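You operate a simulated robot arm through the tools that you are given. There is no shell and no other tool.

You run a simulated robot arm. Do the job below in one go: nothing can be reset, and whatever is moved stays where it is left.

## Task
Set the hand pump's relief valve to blow at about 70 bar.
Fine: shut the release knob, pump till it blows, turn the yellow knob, pump till it blows again; open the release knob at the end.

It is judged by the outcome, as a careful person would: the job done as asked, and still so three seconds after it is handed in. It fails if anything else is knocked over, pushed out of place, dropped, spilled or broken.

## Robot
A 7-joint arm with a three-finger gripper, fixed in place. Base frame: the origin is on the floor under the middle of its stand, x ahead of it, y to its left, z up. Lengths are in mm, angles in rad, forces in N, time in s.
It reaches about 1342 mm from its shoulder. Its first joint turns from -2.897 to 2.897 rad. Payload 2.69 kg.
The tool frame sits at the grasp point between the pads (the TCP): z along the fingers, y along the line on which they close. The tips reach 30 mm beyond it. The gripper opens to 128 mm; its body begins 117 mm behind the TCP.
Orientation is that of the tool frame in the base frame, as a unit quaternion [w, x, y, z]. With the fingers straight down and closing along the base's y, the tool's x points along the base's -x, its y along +y and its z along -z.

## Interface
- The arm moves only by the tool drive_tool. Its arguments are lists of equal length, an entry for each row: "offset": the shift along the base's x, y, z in mm, a list of three; "rot": the turn, a rotation vector about the base's x, y, z in rad, a list of three; "hand": the opening in per cent of the stroke, from 0 (shut) to 100 (fully open). In form: {"offset": [[dx, dy, dz], ...], "rot": [[rx, ry, rz], ...], "hand": [hand, ...]}. A call has 1 to 20 rows; each row shifts and turns the commanded pose from where the row before left it. Each row takes 0.2 s and may step no farther than 50 mm and 0.15 rad from the row before; otherwise, or with a gripper value out of range, the whole call is refused. Where a pose cannot be reached the arm comes as near as it can. A force on the tool above 50 N (or 10 N above the force at the start of the call, whichever is more), or a blocked arm, ends the call early, and 0.2 s more pass. The fingers move at their own pace (about 127 mm/s each) and stop on an object; they squeeze with about 20 N. The grip force told is the motor's: it shows also when the fingers shut on nothing. Time passes only in rows, and 0.2 s behind the last, so rows that do not move let the fingers close. It gives the time, the measured TCP pose, the force on the tool (base axes), the opening and the grip force at its end, in the units of the frame above (readings bear some noise), with the torque about the TCP (base axes, N m) and any sound that the robot's microphone picked up, and new pictures: "show" is both (left out), scene, wrist or none.
- Cameras (640 x 400 px; columns grow to the right, rows downward): "scene" is fixed at [50.3, 499.3, 1106]; the picture's right is [-0.46, -0.89, 0.00], its down [-0.30, 0.16, -0.94] and it looks along [0.84, -0.43, -0.34] (base axes); focal length 328 px, centre (320, 200). "wrist" rides on the gripper at [58, 54, -131] in the tool frame; the picture's right is [-0.68, 0.74, 0.00], its down [-0.62, -0.57, -0.55] and it looks along [-0.40, -0.37, 0.84] (tool axes); focal length 234 px, centre (320, 200). There is no depth. A picture from a camera that has moved, and an enlarged one, comes with that camera's place and axes in the base frame and with its lens.
- lift_body(by): moves the trunk up (or, below 0, down) by that many mm; the arm rides with it, the base frame stays. It gives what a move gives, with no picture.
- close_up(camera, box): a new picture of the part [left, top, right, bottom] of that camera's present view, enlarged. It takes no simulated time.
- job_done(): hands the job in; it is judged then, once.

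Nothing tells you positions but the pictures and the camera data. Unless the task says otherwise, let go and move clear before handing in.

The tools are called after "Call:" as a command line: name --argument value ..., lists and objects as JSON in quotes. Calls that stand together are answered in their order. drive_tool: Moves the arm, as the interface text tells. Its arguments: {"type":"object","properties":{"offset":{"type":"array","items":{"type":"array","items":{"type":"number"}}},"rot":{"type":"array","items":{"type":"array","items":{"type":"number"}}},"hand":{"type":"array","items":{"type":"number"}},"show":{"type":"string","enum":["both","scene","wrist","none"]}},"required":["offset","rot","hand"]} The other tools are called the same way: lift_body (by) moves the trunk up or down; close_up (camera, box) takes an enlarged picture of a part of a camera's view; job_done () hands the job in.

At the start:

```text
time_s: 0.0
ee_pos: [694.3, 68.2, 1009.9]
tcp_rot: [0.0, 0.0, 1.0, -0.001]
contact_force: [-0.5, 0.4, -0.4]
torque: [-0.03, 0.03, 0.02]
width: 128.0
grip_force: 0.1
trunk travel left (down, up): [-150.0, 200.0]
```

scene: 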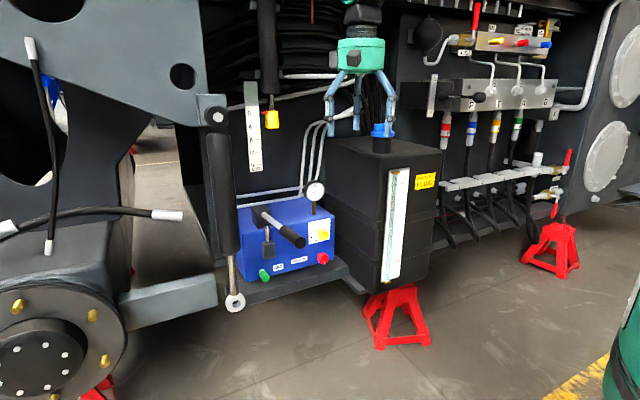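
wrist: 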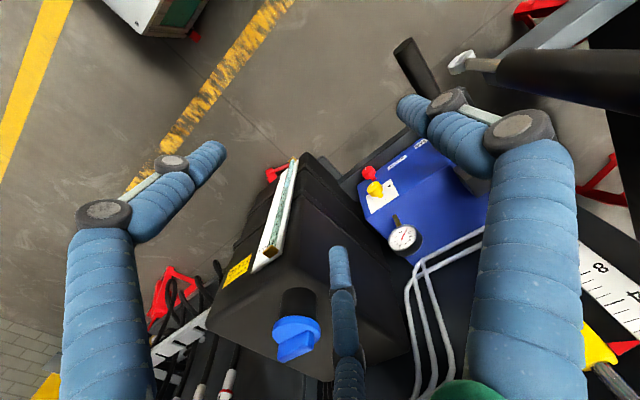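

I see a blue hand pump with a gauge, a black lever, and red, green and yellow knobs, left of a black tank. I'll take close-ups before moving.

Call:
close_up --camera "scene" --box '[220, 160, 360, 300]'

Call:
close_up --camera "wrist" --box '[330, 120, 490, 270]'

Call:
close_up --camera "scene" --box '[290, 170, 345, 280]'

```text
2.86 times, centred on (290, 230) of scene
camera zoom: at [50.3, 499.3, 1106.0], right [-0.46, -0.89, 0.0], down [-0.3, 0.16, -0.94], along [0.84, -0.43, -0.34], focal length 936 px, centre (406, 114)
```

zoom: 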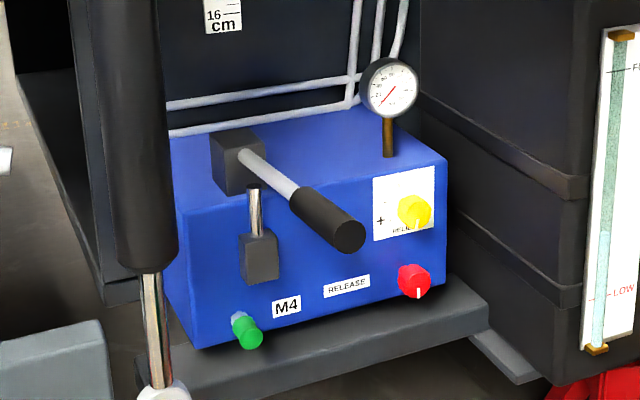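

```text
2.67 times, centred on (410, 195) of wrist
camera zoom: at [635.8, 121.9, 1140.5], right [0.68, 0.74, 0.0], down [0.62, -0.57, 0.55], along [0.4, -0.37, -0.84], focal length 624 px, centre (80, 213)
```

zoom: 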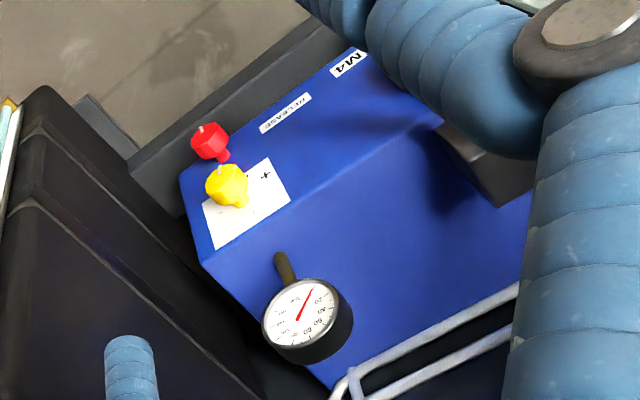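

```text
3.64 times, centred on (318, 225) of scene
camera zoom: at [50.3, 499.3, 1106.0], right [-0.46, -0.89, 0.0], down [-0.3, 0.16, -0.94], along [0.84, -0.43, -0.34], focal length 1192 px, centre (329, 109)
```

zoom: 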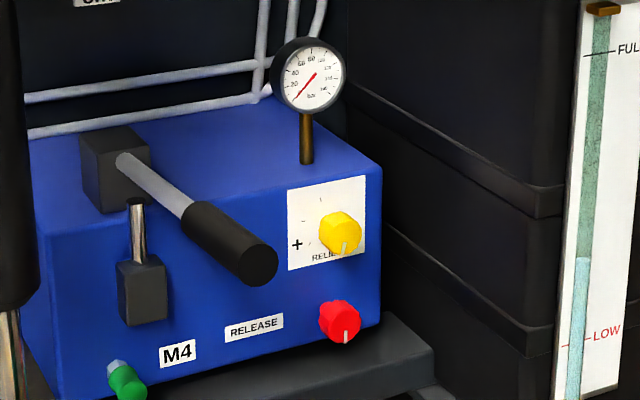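

The pump's front face seems to face the robot (x≈990), with the yellow knob near (955,20,615), the red knob near (960,20,514) and the lever handle near (716–846,213,730). I'll enlarge these parts to read the labels and markings.

Call:
close_up --camera "scene" --box '[298, 175, 338, 200]'

Call:
close_up --camera "scene" --box '[295, 215, 343, 270]'

Call:
close_up --camera "scene" --box '[240, 190, 310, 290]'

Call:
close_up --camera "wrist" --box '[355, 145, 435, 260]'

Call:
close_up --camera "wrist" --box '[200, 130, 440, 400]'

Call:
close_up --camera "scene" --box '[190, 80, 350, 320]'

```text
16.00 times, centred on (318, 188) of scene
camera zoom: at [50.3, 499.3, 1106.0], right [-0.46, -0.89, 0.0], down [-0.3, 0.16, -0.94], along [0.84, -0.43, -0.34], focal length 5243 px, centre (352, 400)
```

zoom: 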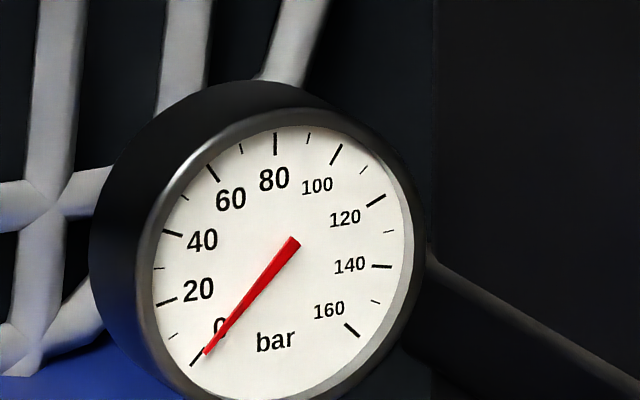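

```text
7.27 times, centred on (319, 242) of scene
camera zoom: at [50.3, 499.3, 1106.0], right [-0.46, -0.89, 0.0], down [-0.3, 0.16, -0.94], along [0.84, -0.43, -0.34], focal length 2383 px, centre (327, -109)
```

zoom: 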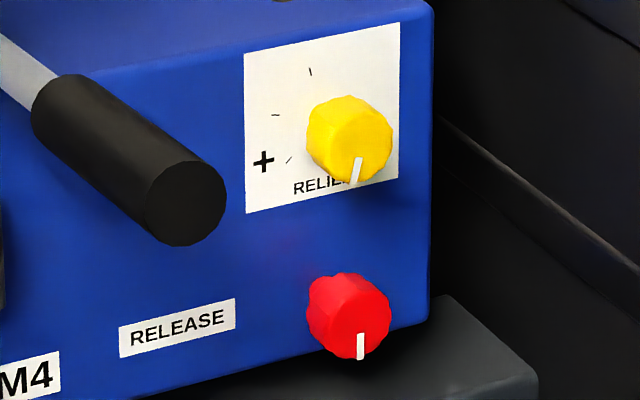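

```text
4.00 times, centred on (275, 240) of scene
camera zoom: at [50.3, 499.3, 1106.0], right [-0.46, -0.89, 0.0], down [-0.3, 0.16, -0.94], along [0.84, -0.43, -0.34], focal length 1311 px, centre (500, 40)
```

zoom: 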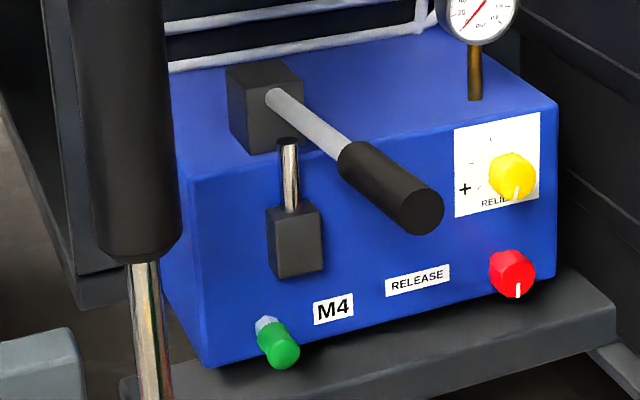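

```text
3.48 times, centred on (395, 202) of wrist
camera zoom: at [635.8, 121.9, 1140.5], right [0.68, 0.74, 0.0], down [0.62, -0.57, 0.55], along [0.4, -0.37, -0.84], focal length 814 px, centre (59, 191)
```

zoom: 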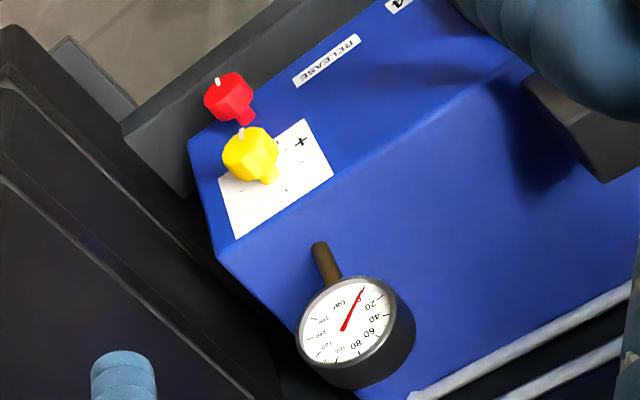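

```text
1.48 times, centred on (320, 265) of wrist
camera zoom: at [635.8, 121.9, 1140.5], right [0.68, 0.74, 0.0], down [0.62, -0.57, 0.55], along [0.4, -0.37, -0.84], focal length 347 px, centre (320, 104)
```

zoom: 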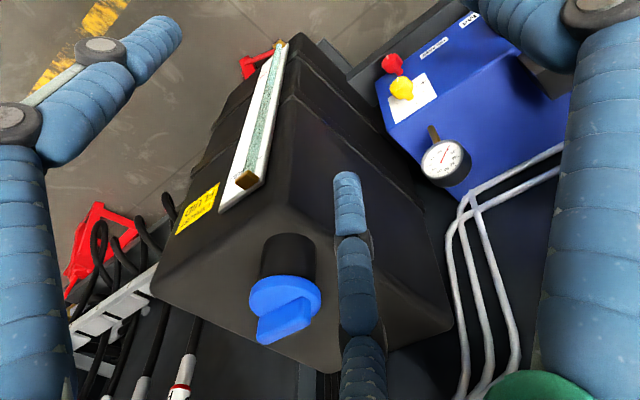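

```text
1.67 times, centred on (270, 200) of scene
camera zoom: at [50.3, 499.3, 1106.0], right [-0.46, -0.89, 0.0], down [-0.3, 0.16, -0.94], along [0.84, -0.43, -0.34], focal length 546 px, centre (403, 200)
```

zoom: 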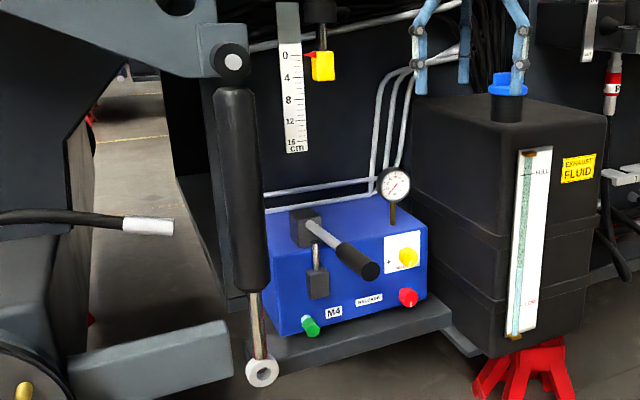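

The gauge (0–160 bar) can be read from the scene camera and is at 0. The RELEASE label belongs to the red knob, and the yellow RELIEF knob has tick marks and a "+". I'll turn the gripper forward while still high and clear, so the wrist camera faces the panel.

Call:
drive_tool --offset '[[0, 0, 0], [0, 0, 0], [0, 0, 0], [0, 0, 0], [0, 0, 0], [0, 0, 0], [0, 0, 0], [0, 0, 0], [0, 0, 0], [0, 0, 0], [0, 0, 0]]' --rot '[[0, -0.1428, 0], [0, -0.1428, 0], [0, -0.1428, 0], [0, -0.1428, 0], [0, -0.1428, 0], [0, -0.1428, 0], [0, -0.1428, 0], [0, -0.1428, 0], [0, -0.1428, 0], [0, -0.1428, 0], [0, -0.1428, 0]]' --hand '[100, 100, 100, 100, 100, 60, 60, 60, 60, 60, 60]'

```text
time_s: 2.4
ee_pos: [693.8, 62.7, 1012.4]
tcp_rot: [0.665, 0.009, 0.747, -0.026]
contact_force: [-0.1, 0.2, 0.5]
torque: [0.0, 0.05, 0.0]
width: 76.9
grip_force: 0.2
out of reach, approached as far as the arm can: row 6, 7, 11
trunk travel left (down, up): [-150.0, 200.0]
camera wrist: at [560.1, 122.4, 968.1], right [0.11, 0.75, 0.65], down [-0.5, -0.52, 0.69], along [0.86, -0.4, 0.31], focal length 234 px, centre (320, 200)
```

scene: 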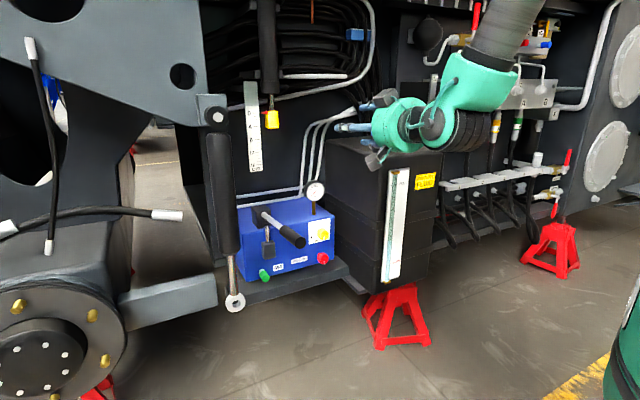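
wrist: 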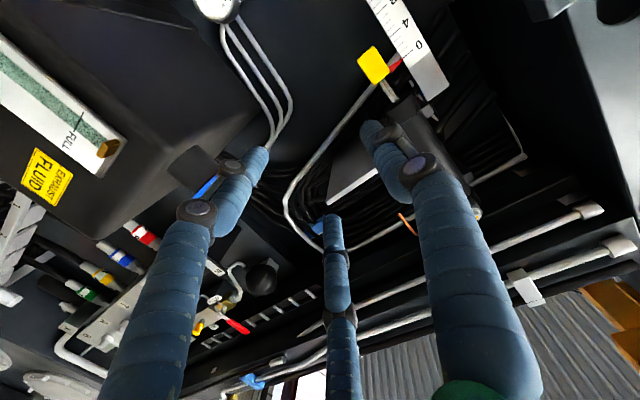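

The gripper now points almost straight forward. Next I'll roll it so the camera sits above and to the left, and come down in front of the panel.

Call:
drive_tool --offset '[[0, 0, -30], [0, 0, -30], [0, 0, -30], [0, 0, -30], [0, 0, -30], [0, 0, -30], [0, 0, -30], [0, 0, -30], [0, 0, -30], [0, 0, -30], [0, 0, -30]]' --rot '[[0.1428, 0, 0], [0.1428, 0, 0], [0.1428, 0, 0], [0.1428, 0, 0], [0.1428, 0, 0], [0.1428, 0, 0], [0.1428, 0, 0], [0.1428, 0, 0], [0.1428, 0, 0], [0.1428, 0, 0], [0.1428, 0, 0]]' --hand '[60, 60, 60, 60, 60, 60, 60, 60, 60, 60, 60]'

```text
time_s: 4.8
ee_pos: [695.5, 62.8, 1012.2]
tcp_rot: [0.664, 0.009, 0.748, -0.026]
contact_force: [0.0, 0.0, 0.1]
torque: [0.0, -0.02, -0.01]
width: 76.8
grip_force: 0.0
out of reach, approached as far as the arm can: row 1, 2, 3, 4, 5, 6, 7, 8, 9, 10, 11
trunk travel left (down, up): [-150.0, 200.0]
camera wrist: at [560.2, 122.1, 967.8], right [0.12, 0.75, 0.65], down [-0.5, -0.52, 0.69], along [0.86, -0.41, 0.31], focal length 234 px, centre (320, 200)
```

scene: 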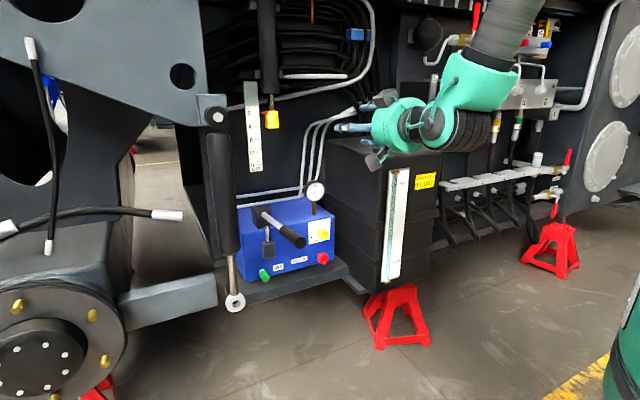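
wrist: 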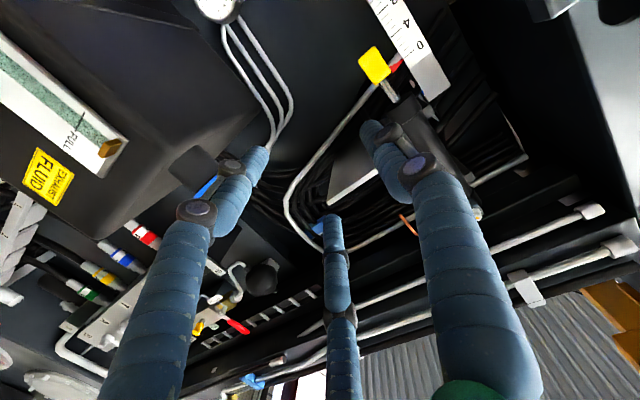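

The arm didn't move at all, so it is probably at a joint limit in this posture. I'll test small moves to find which direction is free.

Call:
drive_tool --offset '[[-30, 0, 0], [-30, 0, 0]]' --rot '[[0, 0, 0], [0, 0, 0]]' --hand '[60, 60]' --show "none"

```text
time_s: 5.4
ee_pos: [633.9, 62.3, 1012.5]
tcp_rot: [0.663, 0.009, 0.748, -0.03]
contact_force: [-0.3, 0.2, -0.2]
torque: [0.07, 0.01, 0.0]
width: 77.0
grip_force: 0.0
trunk travel left (down, up): [-150.0, 200.0]
```

Moving back works. Now I'll try going down without rotating.

Call:
drive_tool --offset '[[0, 0, -30], [0, 0, -30], [0, 0, -30]]' --rot '[[0, 0, 0], [0, 0, 0], [0, 0, 0]]' --hand '[60, 60, 60]' --show "none"

Call:
drive_tool --offset '[[0, 0, 0], [0, 0, 0]]' --rot '[[0.14, 0, 0], [0.14, 0, 0]]' --hand '[60, 60]' --show "none"

```text
time_s: 6.2
ee_pos: [646.4, 87.4, 945.0]
tcp_rot: [0.661, 0.003, 0.75, -0.039]
contact_force: [-0.1, 0.8, 0.9]
torque: [0.0, 0.02, 0.02]
width: 76.8
grip_force: 0.1
out of reach, approached as far as the arm can: row 1, 2, 3
trunk travel left (down, up): [-150.0, 200.0]
```

```text
time_s: 6.8
ee_pos: [646.8, 88.2, 945.8]
tcp_rot: [0.661, 0.004, 0.75, -0.041]
contact_force: [-0.5, 0.0, 0.9]
torque: [0.01, 0.05, 0.02]
width: 76.8
grip_force: 0.1
out of reach, approached as far as the arm can: row 1, 2
trunk travel left (down, up): [-150.0, 200.0]
```

A positive roll is blocked here, so I'll test a negative roll.

Call:
drive_tool --offset '[[0, 0, 0], [0, 0, 0]]' --rot '[[-0.14, 0, 0], [-0.14, 0, 0]]' --hand '[60, 60]' --show "scene"

```text
time_s: 7.4
ee_pos: [646.7, 86.5, 947.1]
tcp_rot: [0.655, -0.089, 0.737, -0.144]
contact_force: [0.7, 0.1, -0.1]
torque: [0.01, 0.0, 0.0]
width: 76.7
grip_force: 0.0
trunk travel left (down, up): [-150.0, 200.0]
```

scene: 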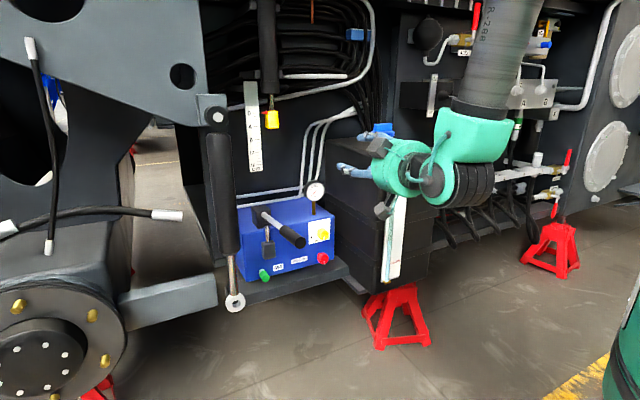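

A negative roll is free. I'll lower the trunk to get more working room at the height of the pump.

Call:
lift_body --by -150

Call:
drive_tool --offset '[[0, 0, 0], [0, 0, 0], [0, 0, 0], [0, 0, 0], [0, 0, 0], [0, 0, 0]]' --rot '[[-0.14, 0, 0], [-0.14, 0, 0], [-0.14, 0, 0], [-0.14, 0, 0], [-0.14, 0, 0], [-0.14, 0, 0]]' --hand '[60, 60, 60, 60, 60, 60]' --show "both"

```text
time_s: 9.2
ee_pos: [645.7, 84.9, 797.0]
tcp_rot: [0.654, -0.089, 0.737, -0.145]
contact_force: [1.0, 0.8, 0.8]
torque: [0.02, -0.01, 0.0]
width: 76.8
grip_force: 0.2
trunk travel left (down, up): [0.0, 350.0]
```

```text
time_s: 10.6
ee_pos: [647.0, 86.0, 796.3]
tcp_rot: [0.561, -0.347, 0.614, -0.433]
contact_force: [-0.2, 0.7, -0.3]
torque: [0.03, 0.0, -0.01]
width: 76.6
grip_force: 0.0
trunk travel left (down, up): [0.0, 350.0]
camera wrist: at [512.4, 71.9, 723.8], right [0.13, 0.9, -0.42], down [-0.5, 0.42, 0.76], along [0.86, 0.11, 0.5], focal length 234 px, centre (320, 200)
```

scene: 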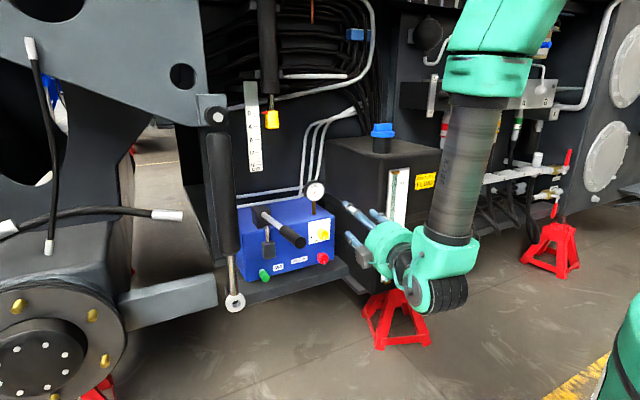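
wrist: 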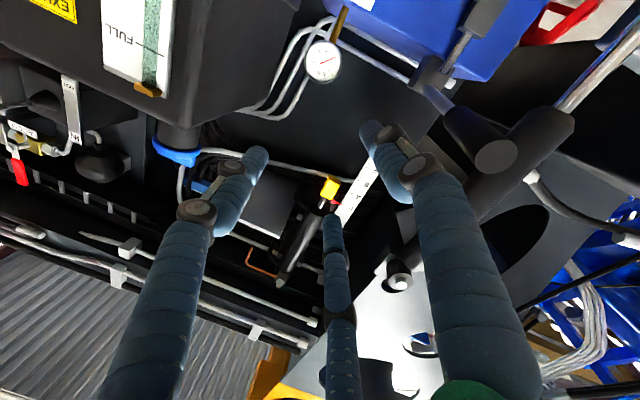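

That works. I'll keep rolling so the camera ends up above the gripper, while moving down toward the knob column.

Call:
drive_tool --offset '[[0, -4, -10], [0, -4, -10], [0, -4, -10], [0, -4, -10], [0, -4, -10], [0, -4, -10], [0, -4, -10], [0, -4, -10], [0, -4, -10], [0, -4, -10], [0, -4, -10], [0, -4, -10], [0, -4, -10], [0, -4, -10]]' --rot '[[-0.144, 0, 0], [-0.144, 0, 0], [-0.144, 0, 0], [-0.144, 0, 0], [-0.144, 0, 0], [-0.144, 0, 0], [-0.144, 0, 0], [-0.144, 0, 0], [-0.144, 0, 0], [-0.144, 0, 0], [-0.144, 0, 0], [-0.144, 0, 0], [-0.144, 0, 0], [-0.144, 0, 0]]' --hand '[60, 60, 60, 60, 60, 60, 60, 60, 60, 60, 60, 60, 60, 60]' --show "both"

```text
time_s: 13.6
ee_pos: [624.4, 115.9, 656.0]
tcp_rot: [-0.001, 0.661, 0.034, 0.75]
contact_force: [-0.4, 0.6, 0.0]
torque: [-0.02, 0.0, 0.0]
width: 76.7
grip_force: 0.0
out of reach, approached as far as the arm can: row 9, 10, 11, 12, 13, 14
trunk travel left (down, up): [0.0, 350.0]
camera wrist: at [489.2, 58.0, 700.7], right [0.12, -0.76, -0.63], down [-0.49, 0.51, -0.71], along [0.86, 0.4, -0.31], focal length 234 px, centre (320, 200)
```

scene: 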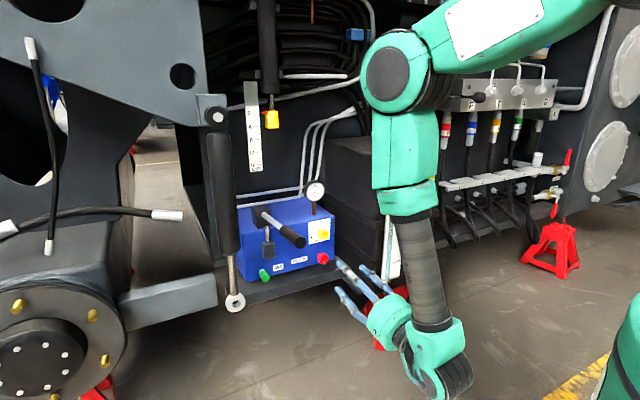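
wrist: 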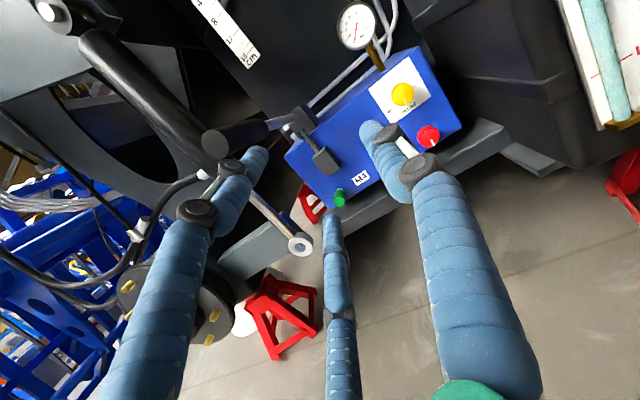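

The camera now looks down at the pump. I'll correct the pitch and move forward and to the right, toward a standoff in front of the knobs.

Call:
drive_tool --offset '[[25, -10, 0], [25, -10, 0], [25, -10, 0], [25, -10, 0]]' --rot '[[0, 0.03, -0.012], [0, 0.03, -0.012], [0, 0.03, -0.012], [0, 0.03, -0.012]]' --hand '[60, 60, 60, 60]' --show "both"

```text
time_s: 14.6
ee_pos: [679.7, 102.9, 650.8]
tcp_rot: [0.014, 0.71, 0.02, 0.704]
contact_force: [9.0, 3.3, 0.4]
torque: [-0.01, 0.01, -0.24]
width: 76.8
grip_force: 0.0
out of reach, approached as far as the arm can: row 1, 2, 3, 4
trunk travel left (down, up): [0.0, 350.0]
camera wrist: at [550.2, 52.0, 713.3], right [0.0, -0.77, -0.64], down [-0.56, 0.53, -0.64], along [0.83, 0.36, -0.43], focal length 234 px, centre (320, 200)
```

scene: 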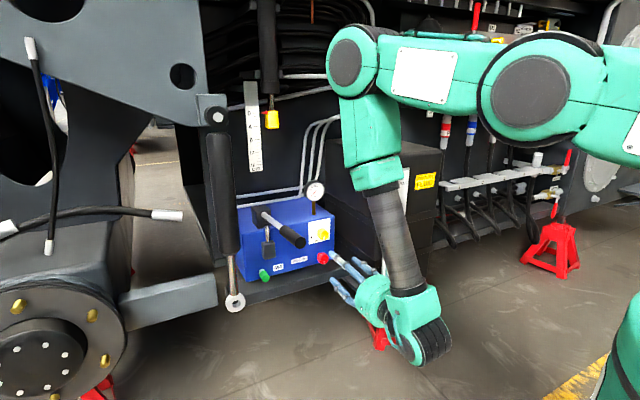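
wrist: 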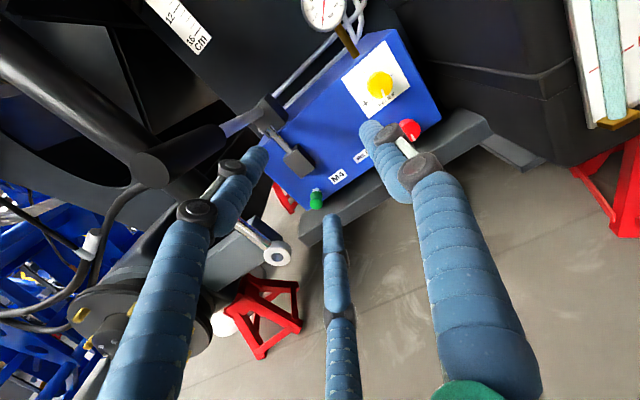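

The arm lagged its target and there's a small force reading. I'll hold still for a moment to check whether that's contact or just motion.

Call:
drive_tool --offset '[[0, 0, 0], [0, 0, 0]]' --rot '[[0, 0, 0], [0, 0, 0]]' --hand '[60, 60]' --show "none"

```text
time_s: 15.2
ee_pos: [687.0, 105.5, 655.4]
tcp_rot: [0.014, 0.705, 0.018, 0.709]
contact_force: [-0.4, 0.1, 0.7]
torque: [-0.02, 0.0, 0.01]
width: 76.8
grip_force: 0.2
trunk travel left (down, up): [0.0, 350.0]
```

There's no contact, and the gripper now points straight along +x. I'll try moving sideways toward the knob column (y≈20).

Call:
drive_tool --offset '[[0, -20, 0], [0, -20, 0]]' --rot '[[0, 0, 0], [0, 0, 0]]' --hand '[60, 60]' --show "none"

Call:
drive_tool --offset '[[20, 0, 0], [20, 0, 0]]' --rot '[[0, 0, 0], [0, 0, 0]]' --hand '[60, 60]' --show "scene"

```text
time_s: 15.8
ee_pos: [672.8, 99.6, 651.4]
tcp_rot: [0.012, 0.705, 0.019, 0.709]
contact_force: [0.7, 0.2, -0.6]
torque: [0.02, 0.01, -0.02]
width: 77.2
grip_force: 0.0
out of reach, approached as far as the arm can: row 1, 2
trunk travel left (down, up): [0.0, 350.0]
```

```text
time_s: 16.4
ee_pos: [707.6, 111.6, 649.2]
tcp_rot: [0.013, 0.705, 0.019, 0.709]
contact_force: [-0.1, -0.2, -0.2]
torque: [0.03, 0.0, -0.01]
width: 76.8
grip_force: 0.1
out of reach, approached as far as the arm can: row 1, 2
trunk travel left (down, up): [0.0, 350.0]
```

scene: 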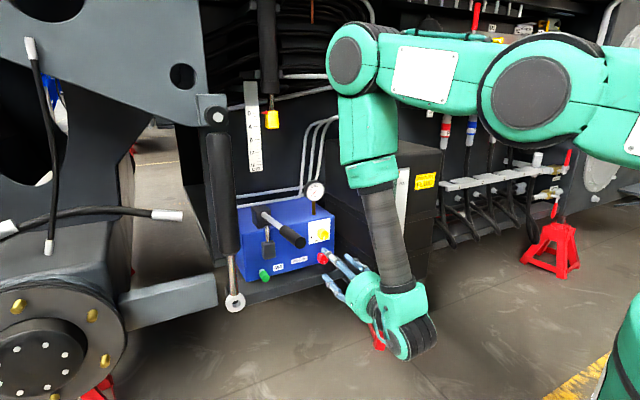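

Sideways motion is still limited, so I need to understand the arm's posture. I'll look at it more closely.

Call:
close_up --camera "scene" --box '[300, 0, 640, 400]'

Call:
close_up --camera "wrist" --box '[200, 0, 560, 240]'

```text
1.00 times, centred on (470, 200) of scene (not enlarged: the box is as wide or as high as the picture)
camera zoom: at [50.3, 499.3, 1106.0], right [-0.46, -0.89, 0.0], down [-0.3, 0.16, -0.94], along [0.84, -0.43, -0.34], focal length 328 px, centre (170, 200)
```

zoom: 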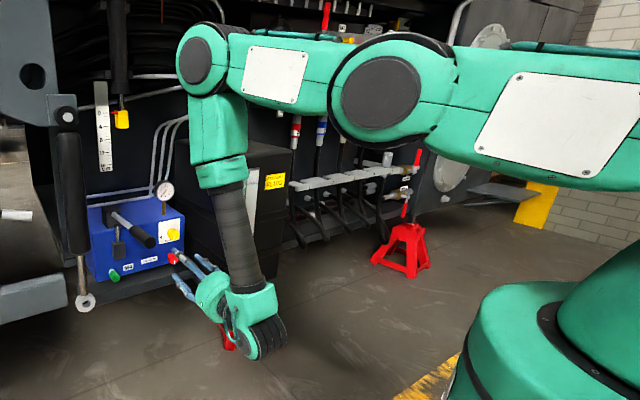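

```text
1.67 times, centred on (380, 120) of wrist
camera zoom: at [575.4, 60.0, 709.3], right [0.01, -0.77, -0.64], down [-0.55, 0.53, -0.64], along [0.84, 0.36, -0.42], focal length 390 px, centre (220, 333)
```

zoom: 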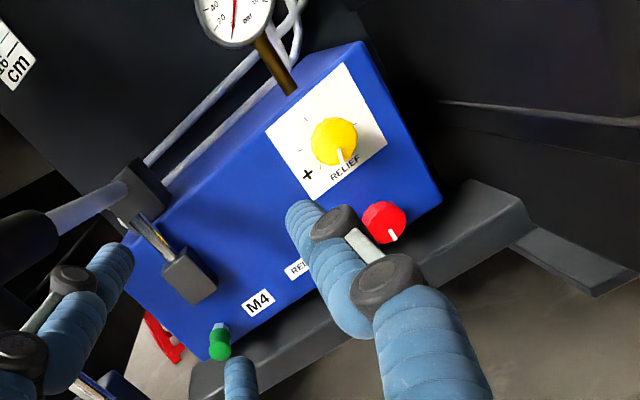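

The panel is in clear view now. I'll test whether rolling back or moving in other directions frees the sideways motion.

Call:
drive_tool --offset '[[0, 0, 0], [0, 0, 0], [0, 0, 0], [0, 0, 0]]' --rot '[[0.14, 0, 0], [0.14, 0, 0], [0.14, 0, 0], [0.14, 0, 0]]' --hand '[60, 60, 60, 60]' --show "none"

Call:
drive_tool --offset '[[0, -20, 0], [0, -20, 0]]' --rot '[[0, 0, 0], [0, 0, 0]]' --hand '[60, 60]' --show "scene"

```text
time_s: 17.4
ee_pos: [708.2, 112.7, 649.1]
tcp_rot: [-0.184, 0.679, -0.178, 0.688]
contact_force: [0.8, 0.3, -0.3]
torque: [0.01, 0.02, 0.03]
width: 76.8
grip_force: 0.2
trunk travel left (down, up): [0.0, 350.0]
```

```text
time_s: 17.9
ee_pos: [703.4, 105.9, 648.4]
tcp_rot: [-0.183, 0.679, -0.178, 0.688]
contact_force: [-0.8, -0.6, 0.0]
torque: [-0.01, -0.02, -0.01]
width: 76.8
grip_force: 0.1
out of reach, approached as far as the arm can: row 1, 2
trunk travel left (down, up): [0.0, 350.0]
```

scene: 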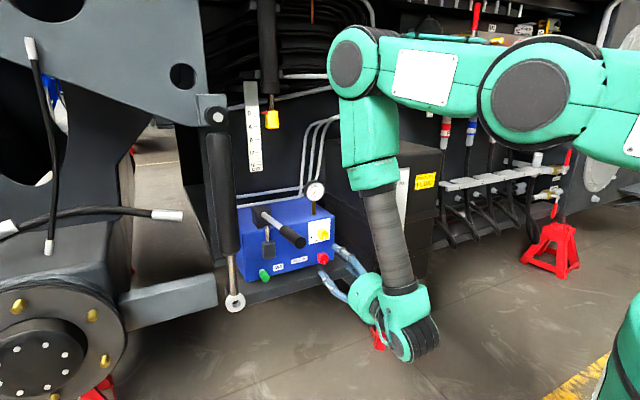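

I can shift the view with a tall narrow box, which will show the rest of the arm.

Call:
close_up --camera "scene" --box '[600, 0, 640, 400]'

Call:
close_up --camera "scene" --box '[0, 370, 640, 400]'

Call:
close_up --camera "scene" --box '[0, 0, 640, 30]'

```text
1.00 times, centred on (620, 200) of scene (not enlarged: the box is as wide or as high as the picture)
camera zoom: at [50.3, 499.3, 1106.0], right [-0.46, -0.89, 0.0], down [-0.3, 0.16, -0.94], along [0.84, -0.43, -0.34], focal length 328 px, centre (20, 200)
```

zoom: 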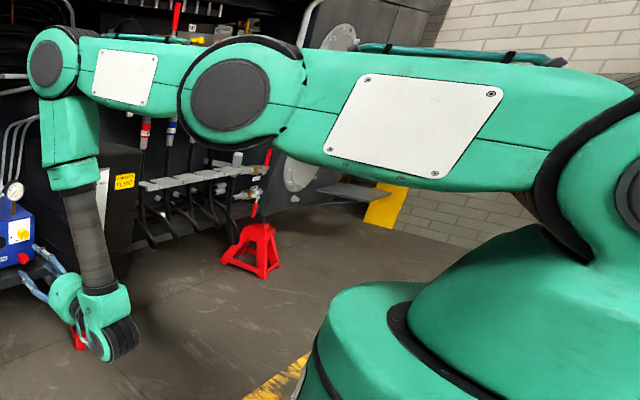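

```text
1.00 times, centred on (320, 385) of scene (not enlarged: the box is as wide or as high as the picture)
camera zoom: at [50.3, 499.3, 1106.0], right [-0.46, -0.89, 0.0], down [-0.3, 0.16, -0.94], along [0.84, -0.43, -0.34], focal length 328 px, centre (320, 15)
```

zoom: 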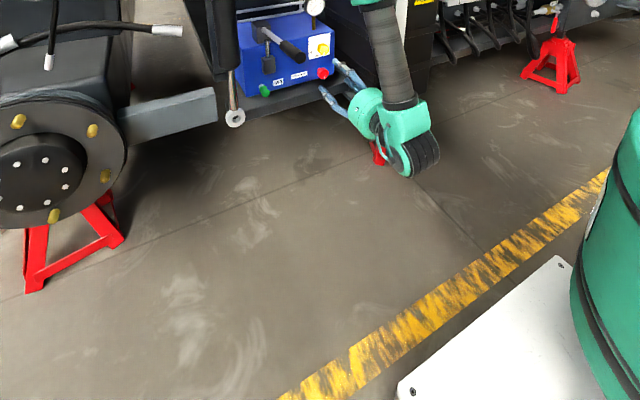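

```text
1.00 times, centred on (320, 15) of scene (not enlarged: the box is as wide or as high as the picture)
camera zoom: at [50.3, 499.3, 1106.0], right [-0.46, -0.89, 0.0], down [-0.3, 0.16, -0.94], along [0.84, -0.43, -0.34], focal length 328 px, centre (320, 385)
```

zoom: 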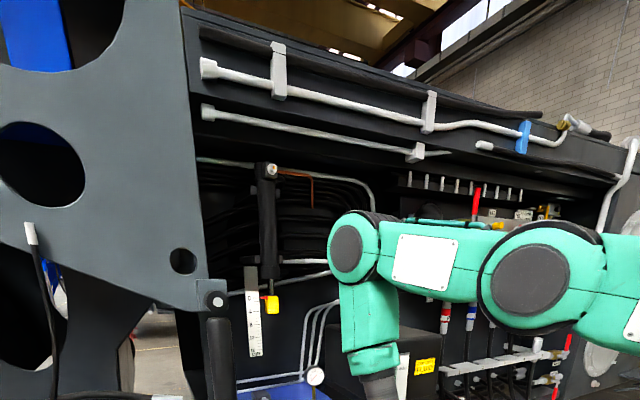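

The limit seems tied to the hand's heading relative to the arm's plane. I'll test it by yawing the hand slightly to the right and then sliding toward -y.

Call:
drive_tool --offset '[[0, 0, 0], [0, 0, 0]]' --rot '[[0, 0, -0.14], [0, 0, -0.14]]' --hand '[60, 60]' --show "none"

Call:
drive_tool --offset '[[0, -20, 0], [0, -20, 0], [0, -20, 0], [0, -20, 0]]' --rot '[[0, 0, 0], [0, 0, 0], [0, 0, 0], [0, 0, 0]]' --hand '[60, 60, 60, 60]' --show "scene"

```text
time_s: 18.6
ee_pos: [702.7, 107.3, 650.3]
tcp_rot: [-0.087, 0.649, -0.269, 0.706]
contact_force: [-0.9, -1.1, 0.2]
torque: [-0.02, -0.03, 0.06]
width: 77.0
grip_force: 0.1
trunk travel left (down, up): [0.0, 350.0]
```

```text
time_s: 19.6
ee_pos: [701.8, 26.9, 651.5]
tcp_rot: [-0.088, 0.649, -0.268, 0.706]
contact_force: [-0.1, 0.4, 0.1]
torque: [0.02, 0.02, -0.03]
width: 76.7
grip_force: 0.0
trunk travel left (down, up): [0.0, 350.0]
```

scene: 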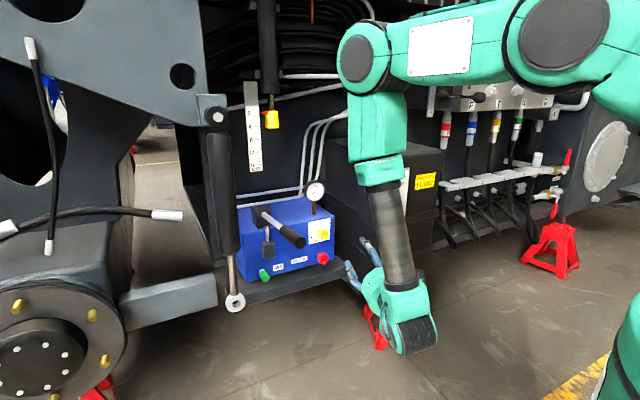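

That confirms it: with the hand yawed about -16° it slides freely to y≈27. Extending forward should tilt the forearm and relax the limit, so I'll move ahead to a standoff and look at the panel.

Call:
drive_tool --offset '[[25, 0, -2], [25, 0, -2], [25, 0, -2], [25, 0, -2], [25, 0, -2]]' --rot '[[0, 0, 0], [0, 0, 0], [0, 0, 0], [0, 0, 0], [0, 0, 0]]' --hand '[60, 60, 60, 60, 60]' --show "both"

```text
time_s: 20.8
ee_pos: [829.1, 25.4, 638.7]
tcp_rot: [-0.086, 0.65, -0.269, 0.706]
contact_force: [0.0, -1.1, 0.2]
torque: [-0.02, 0.02, -0.01]
width: 76.8
grip_force: 0.1
trunk travel left (down, up): [0.0, 350.0]
camera wrist: at [681.7, -10.8, 662.3], right [-0.07, -0.3, -0.95], down [-0.31, 0.91, -0.26], along [0.95, 0.28, -0.16], focal length 234 px, centre (320, 200)
```

scene: 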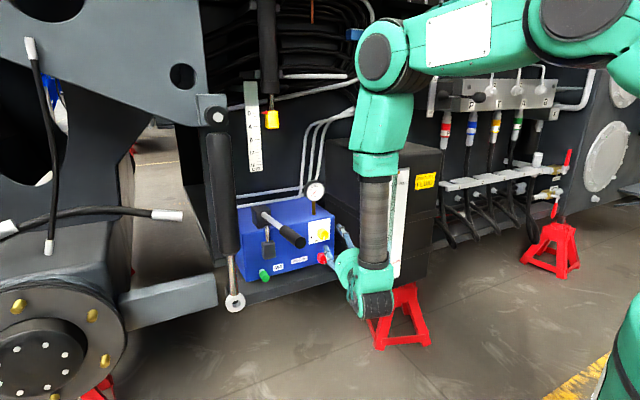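
wrist: 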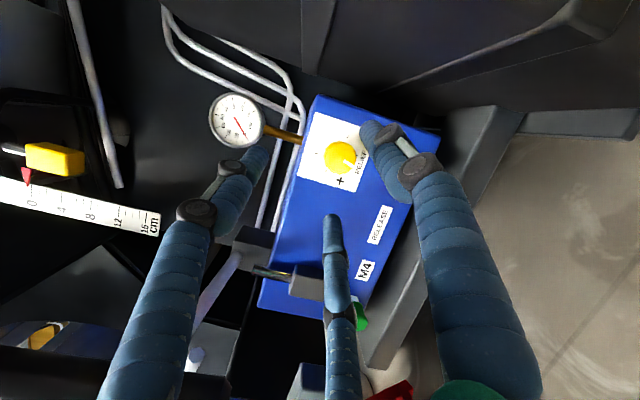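

The extension went fine. Now I'll see how much of the yaw can be taken out at this reach.

Call:
drive_tool --offset '[[0, 0, 0], [0, 0, 0], [0, 0, 0]]' --rot '[[0, 0, 0.09], [0, 0, 0.09], [0, 0, 0.09]]' --hand '[60, 60, 60]' --show "none"

```text
time_s: 21.6
ee_pos: [828.2, 26.2, 640.4]
tcp_rot: [-0.118, 0.66, -0.24, 0.702]
contact_force: [0.1, 0.1, 0.3]
torque: [0.0, 0.02, 0.02]
width: 76.9
grip_force: 0.1
out of reach, approached as far as the arm can: row 2, 3
trunk travel left (down, up): [0.0, 350.0]
```

Yaw is down to about -10°. I'll move forward a little more and try again, then take a close look with the wrist camera.

Call:
drive_tool --offset '[[20, 0, 0], [20, 0, 0], [0, 0, 0], [0, 0, 0]]' --rot '[[0, 0, 0], [0, 0, 0], [0, 0, 0.06], [0, 0, 0.06]]' --hand '[60, 60, 60, 60]' --show "wrist"

Call:
close_up --camera "wrist" --box '[200, 60, 440, 300]'

```text
time_s: 22.6
ee_pos: [869.3, 25.8, 639.6]
tcp_rot: [-0.12, 0.661, -0.239, 0.701]
contact_force: [0.4, 1.4, -0.2]
torque: [-0.04, -0.02, 0.02]
width: 76.7
grip_force: 0.1
out of reach, approached as far as the arm can: row 3, 4
trunk travel left (down, up): [0.0, 350.0]
camera wrist: at [726.2, -26.1, 661.9], right [-0.04, -0.31, -0.95], down [-0.4, 0.88, -0.26], along [0.92, 0.37, -0.16], focal length 234 px, centre (320, 200)
```

wrist: 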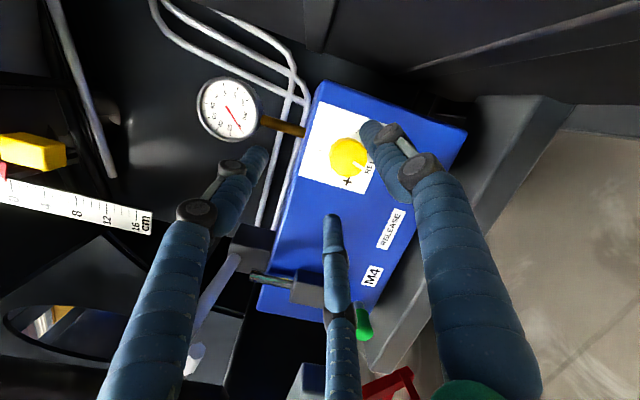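

```text
1.67 times, centred on (320, 180) of wrist
camera zoom: at [726.2, -26.1, 661.9], right [-0.04, -0.31, -0.95], down [-0.4, 0.88, -0.26], along [0.92, 0.37, -0.16], focal length 390 px, centre (320, 233)
```

zoom: 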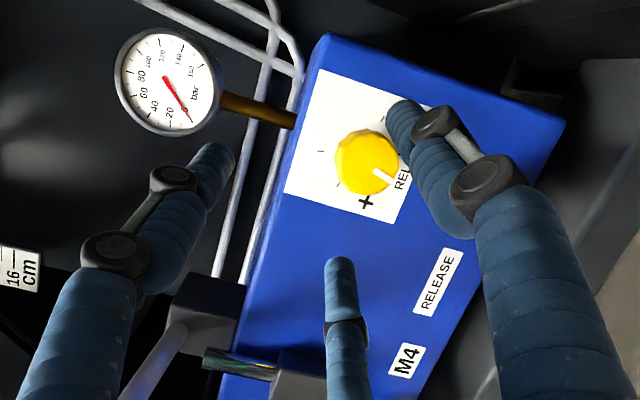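

The fingers now sit at 12, 4 and 8 o'clock, which suits the red knob above its shelf. I'll back off, go down in front of the red knob and measure it before gripping.

Call:
drive_tool --offset '[[-20, 0, -15], [-20, 0, -25], [0, 0, -30], [0, 0, -30]]' --rot '[[0, 0, 0], [0, 0, 0], [0, 0, 0], [0, 0, 0]]' --hand '[60, 60, 60, 60]' --show "both"

Call:
close_up --camera "wrist" --box '[280, 60, 480, 240]'

Call:
close_up --camera "scene" --box '[290, 210, 390, 290]'

```text
time_s: 23.6
ee_pos: [827.4, 24.9, 540.9]
tcp_rot: [-0.12, 0.66, -0.238, 0.702]
contact_force: [0.5, 1.0, 0.8]
torque: [0.03, 0.07, 0.01]
width: 77.1
grip_force: 0.1
trunk travel left (down, up): [0.0, 350.0]
camera wrist: at [684.9, -26.2, 562.9], right [-0.04, -0.31, -0.95], down [-0.4, 0.88, -0.27], along [0.92, 0.37, -0.16], focal length 234 px, centre (320, 200)
```

scene: 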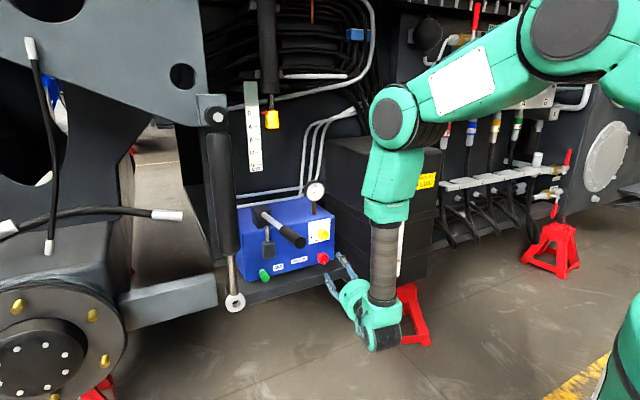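
wrist: 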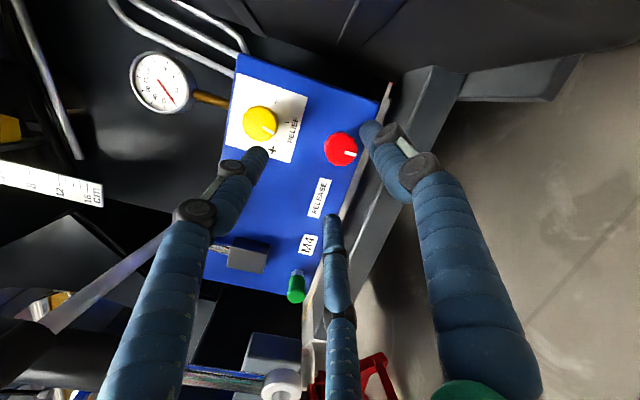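

```text
2.22 times, centred on (380, 150) of wrist
camera zoom: at [684.9, -26.2, 562.9], right [-0.04, -0.31, -0.95], down [-0.4, 0.88, -0.27], along [0.92, 0.37, -0.16], focal length 520 px, centre (187, 311)
```

zoom: 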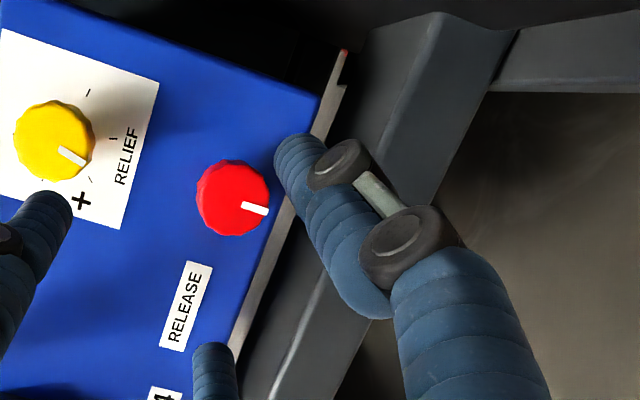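

```text
5.00 times, centred on (340, 250) of scene
camera zoom: at [50.3, 499.3, 1106.0], right [-0.46, -0.89, 0.0], down [-0.3, 0.16, -0.94], along [0.84, -0.43, -0.34], focal length 1638 px, centre (220, -50)
```

zoom: 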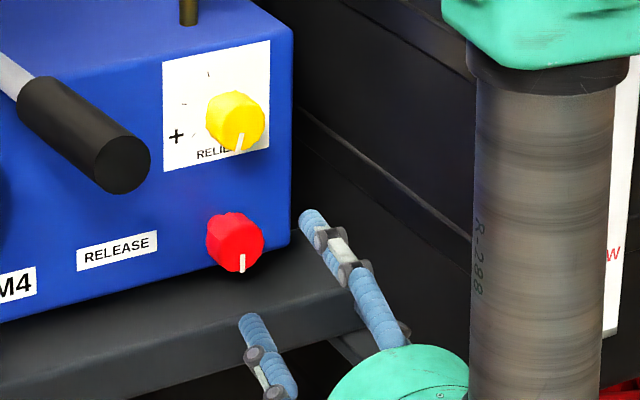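

I'll enlarge the area around the red knob and shelf to judge the clearance under the knob.

Call:
close_up --camera "scene" --box '[305, 240, 355, 275]'

Call:
close_up --camera "wrist" --box '[310, 90, 390, 180]'

```text
11.43 times, centred on (330, 258) of scene
camera zoom: at [50.3, 499.3, 1106.0], right [-0.46, -0.89, 0.0], down [-0.3, 0.16, -0.94], along [0.84, -0.43, -0.34], focal length 3745 px, centre (206, -457)
```

zoom: 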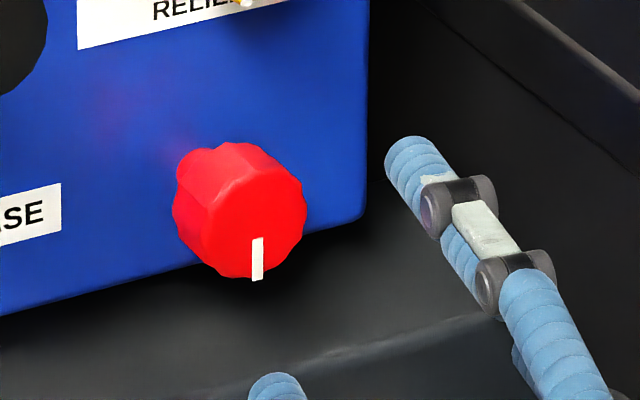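

```text
4.44 times, centred on (350, 135) of wrist
camera zoom: at [684.9, -26.2, 562.9], right [-0.04, -0.31, -0.95], down [-0.4, 0.88, -0.27], along [0.92, 0.37, -0.16], focal length 1041 px, centre (187, 489)
```

zoom: 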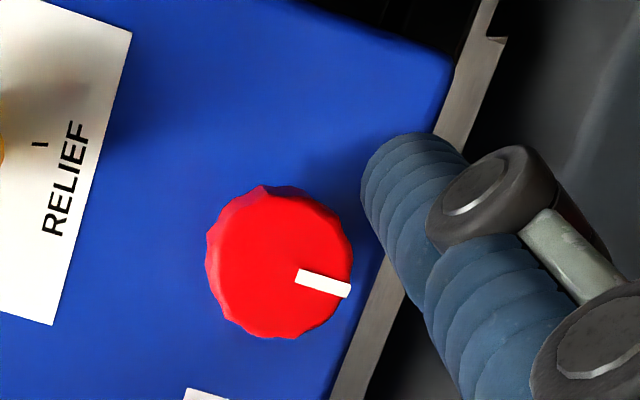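

The gap between the red knob and the shelf is small (about 10 mm). I'll look at the shelf edge more closely to choose a safe approach.

Call:
close_up --camera "wrist" --box '[310, 180, 390, 280]'

Call:
close_up --camera "wrist" --box '[370, 50, 470, 130]'

Call:
close_up --camera "scene" --box '[240, 245, 350, 300]'

```text
4.00 times, centred on (350, 230) of wrist
camera zoom: at [684.9, -26.2, 562.9], right [-0.04, -0.31, -0.95], down [-0.4, 0.88, -0.27], along [0.92, 0.37, -0.16], focal length 937 px, centre (200, 80)
```

zoom: 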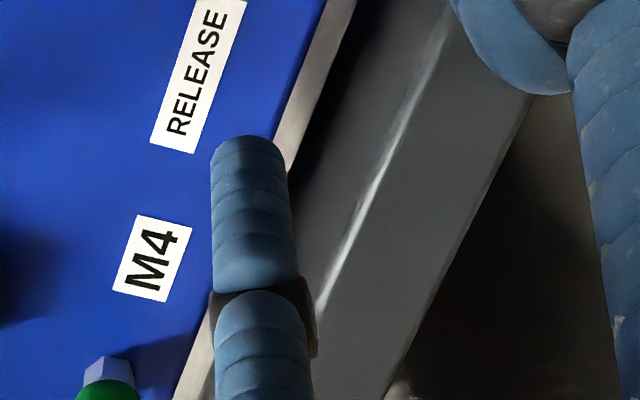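

```text
5.00 times, centred on (420, 90) of wrist
camera zoom: at [684.9, -26.2, 562.9], right [-0.04, -0.31, -0.95], down [-0.4, 0.88, -0.27], along [0.92, 0.37, -0.16], focal length 1171 px, centre (-180, 750)
```

zoom: 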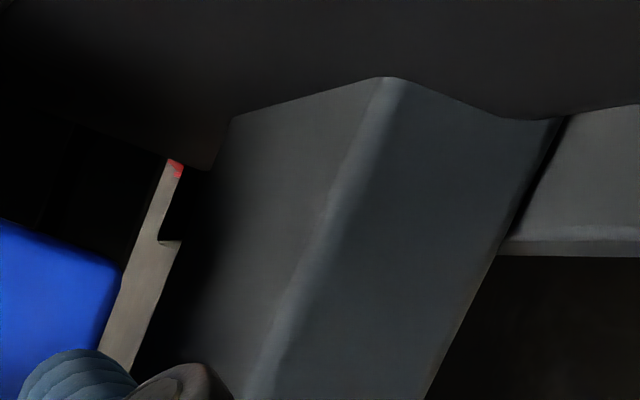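

```text
5.82 times, centred on (295, 272) of scene
camera zoom: at [50.3, 499.3, 1106.0], right [-0.46, -0.89, 0.0], down [-0.3, 0.16, -0.94], along [0.84, -0.43, -0.34], focal length 1907 px, centre (466, -222)
```

zoom: 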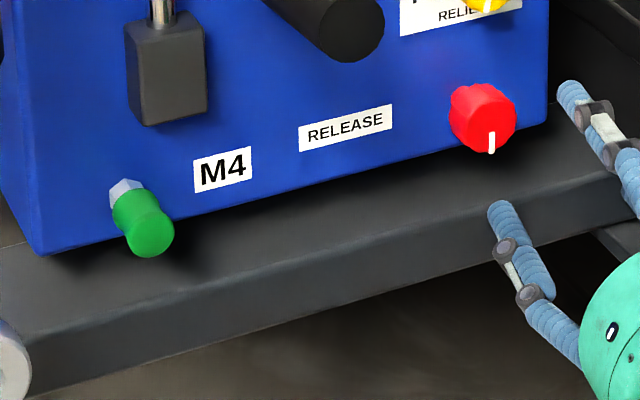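

Comparing the two views puts the shelf top at z≈445, about 60 mm below the red knob's centre, so there is room for the fingers. The red knob's front is near (965,15,508). I'll approach it with the fingers opened to about 56 mm.

Call:
drive_tool --offset '[[18, -1, -8], [18, -1, -8], [18, -1, -8], [19, -2, -8]]' --rot '[[0, 0, 0], [0, 0, 0], [0, 0, 0], [0, 0, 0]]' --hand '[45, 45, 45, 45]' --show "both"

Call:
close_up --camera "wrist" --box '[260, 90, 420, 230]'

Call:
close_up --camera "scene" --box '[295, 225, 365, 285]'

```text
time_s: 24.6
ee_pos: [900.0, 22.5, 506.2]
tcp_rot: [-0.12, 0.66, -0.239, 0.702]
contact_force: [-0.4, 0.1, 0.5]
torque: [-0.02, 0.0, -0.02]
width: 57.5
grip_force: 0.1
trunk travel left (down, up): [0.0, 350.0]
camera wrist: at [757.1, -29.0, 528.9], right [-0.04, -0.31, -0.95], down [-0.4, 0.88, -0.26], along [0.92, 0.36, -0.16], focal length 234 px, centre (320, 200)
```

scene: 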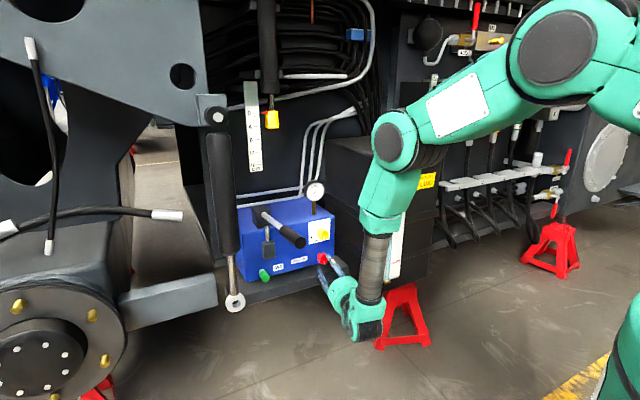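
wrist: 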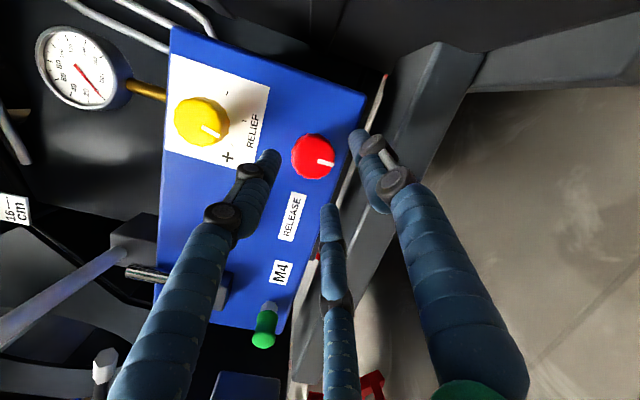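

```text
2.86 times, centred on (340, 160) of wrist
camera zoom: at [757.1, -29.0, 528.9], right [-0.04, -0.31, -0.95], down [-0.4, 0.88, -0.26], along [0.92, 0.36, -0.16], focal length 669 px, centre (263, 314)
```

zoom: 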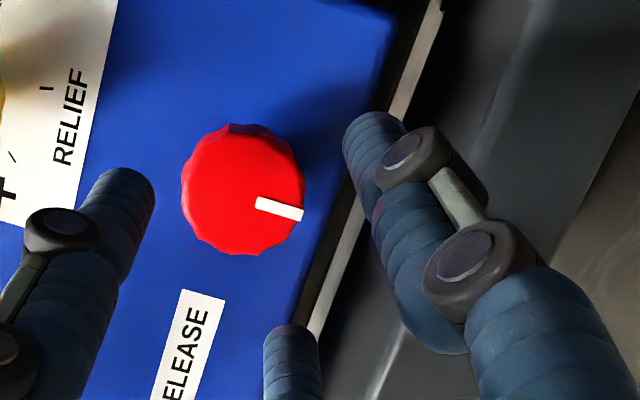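

```text
6.67 times, centred on (330, 255) of scene
camera zoom: at [50.3, 499.3, 1106.0], right [-0.46, -0.89, 0.0], down [-0.3, 0.16, -0.94], along [0.84, -0.43, -0.34], focal length 2185 px, centre (253, -167)
```

zoom: 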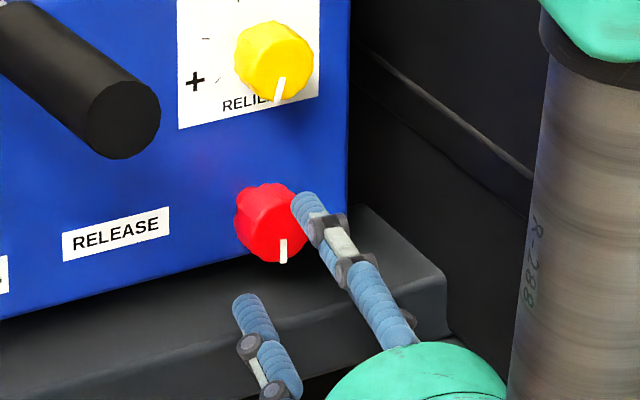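

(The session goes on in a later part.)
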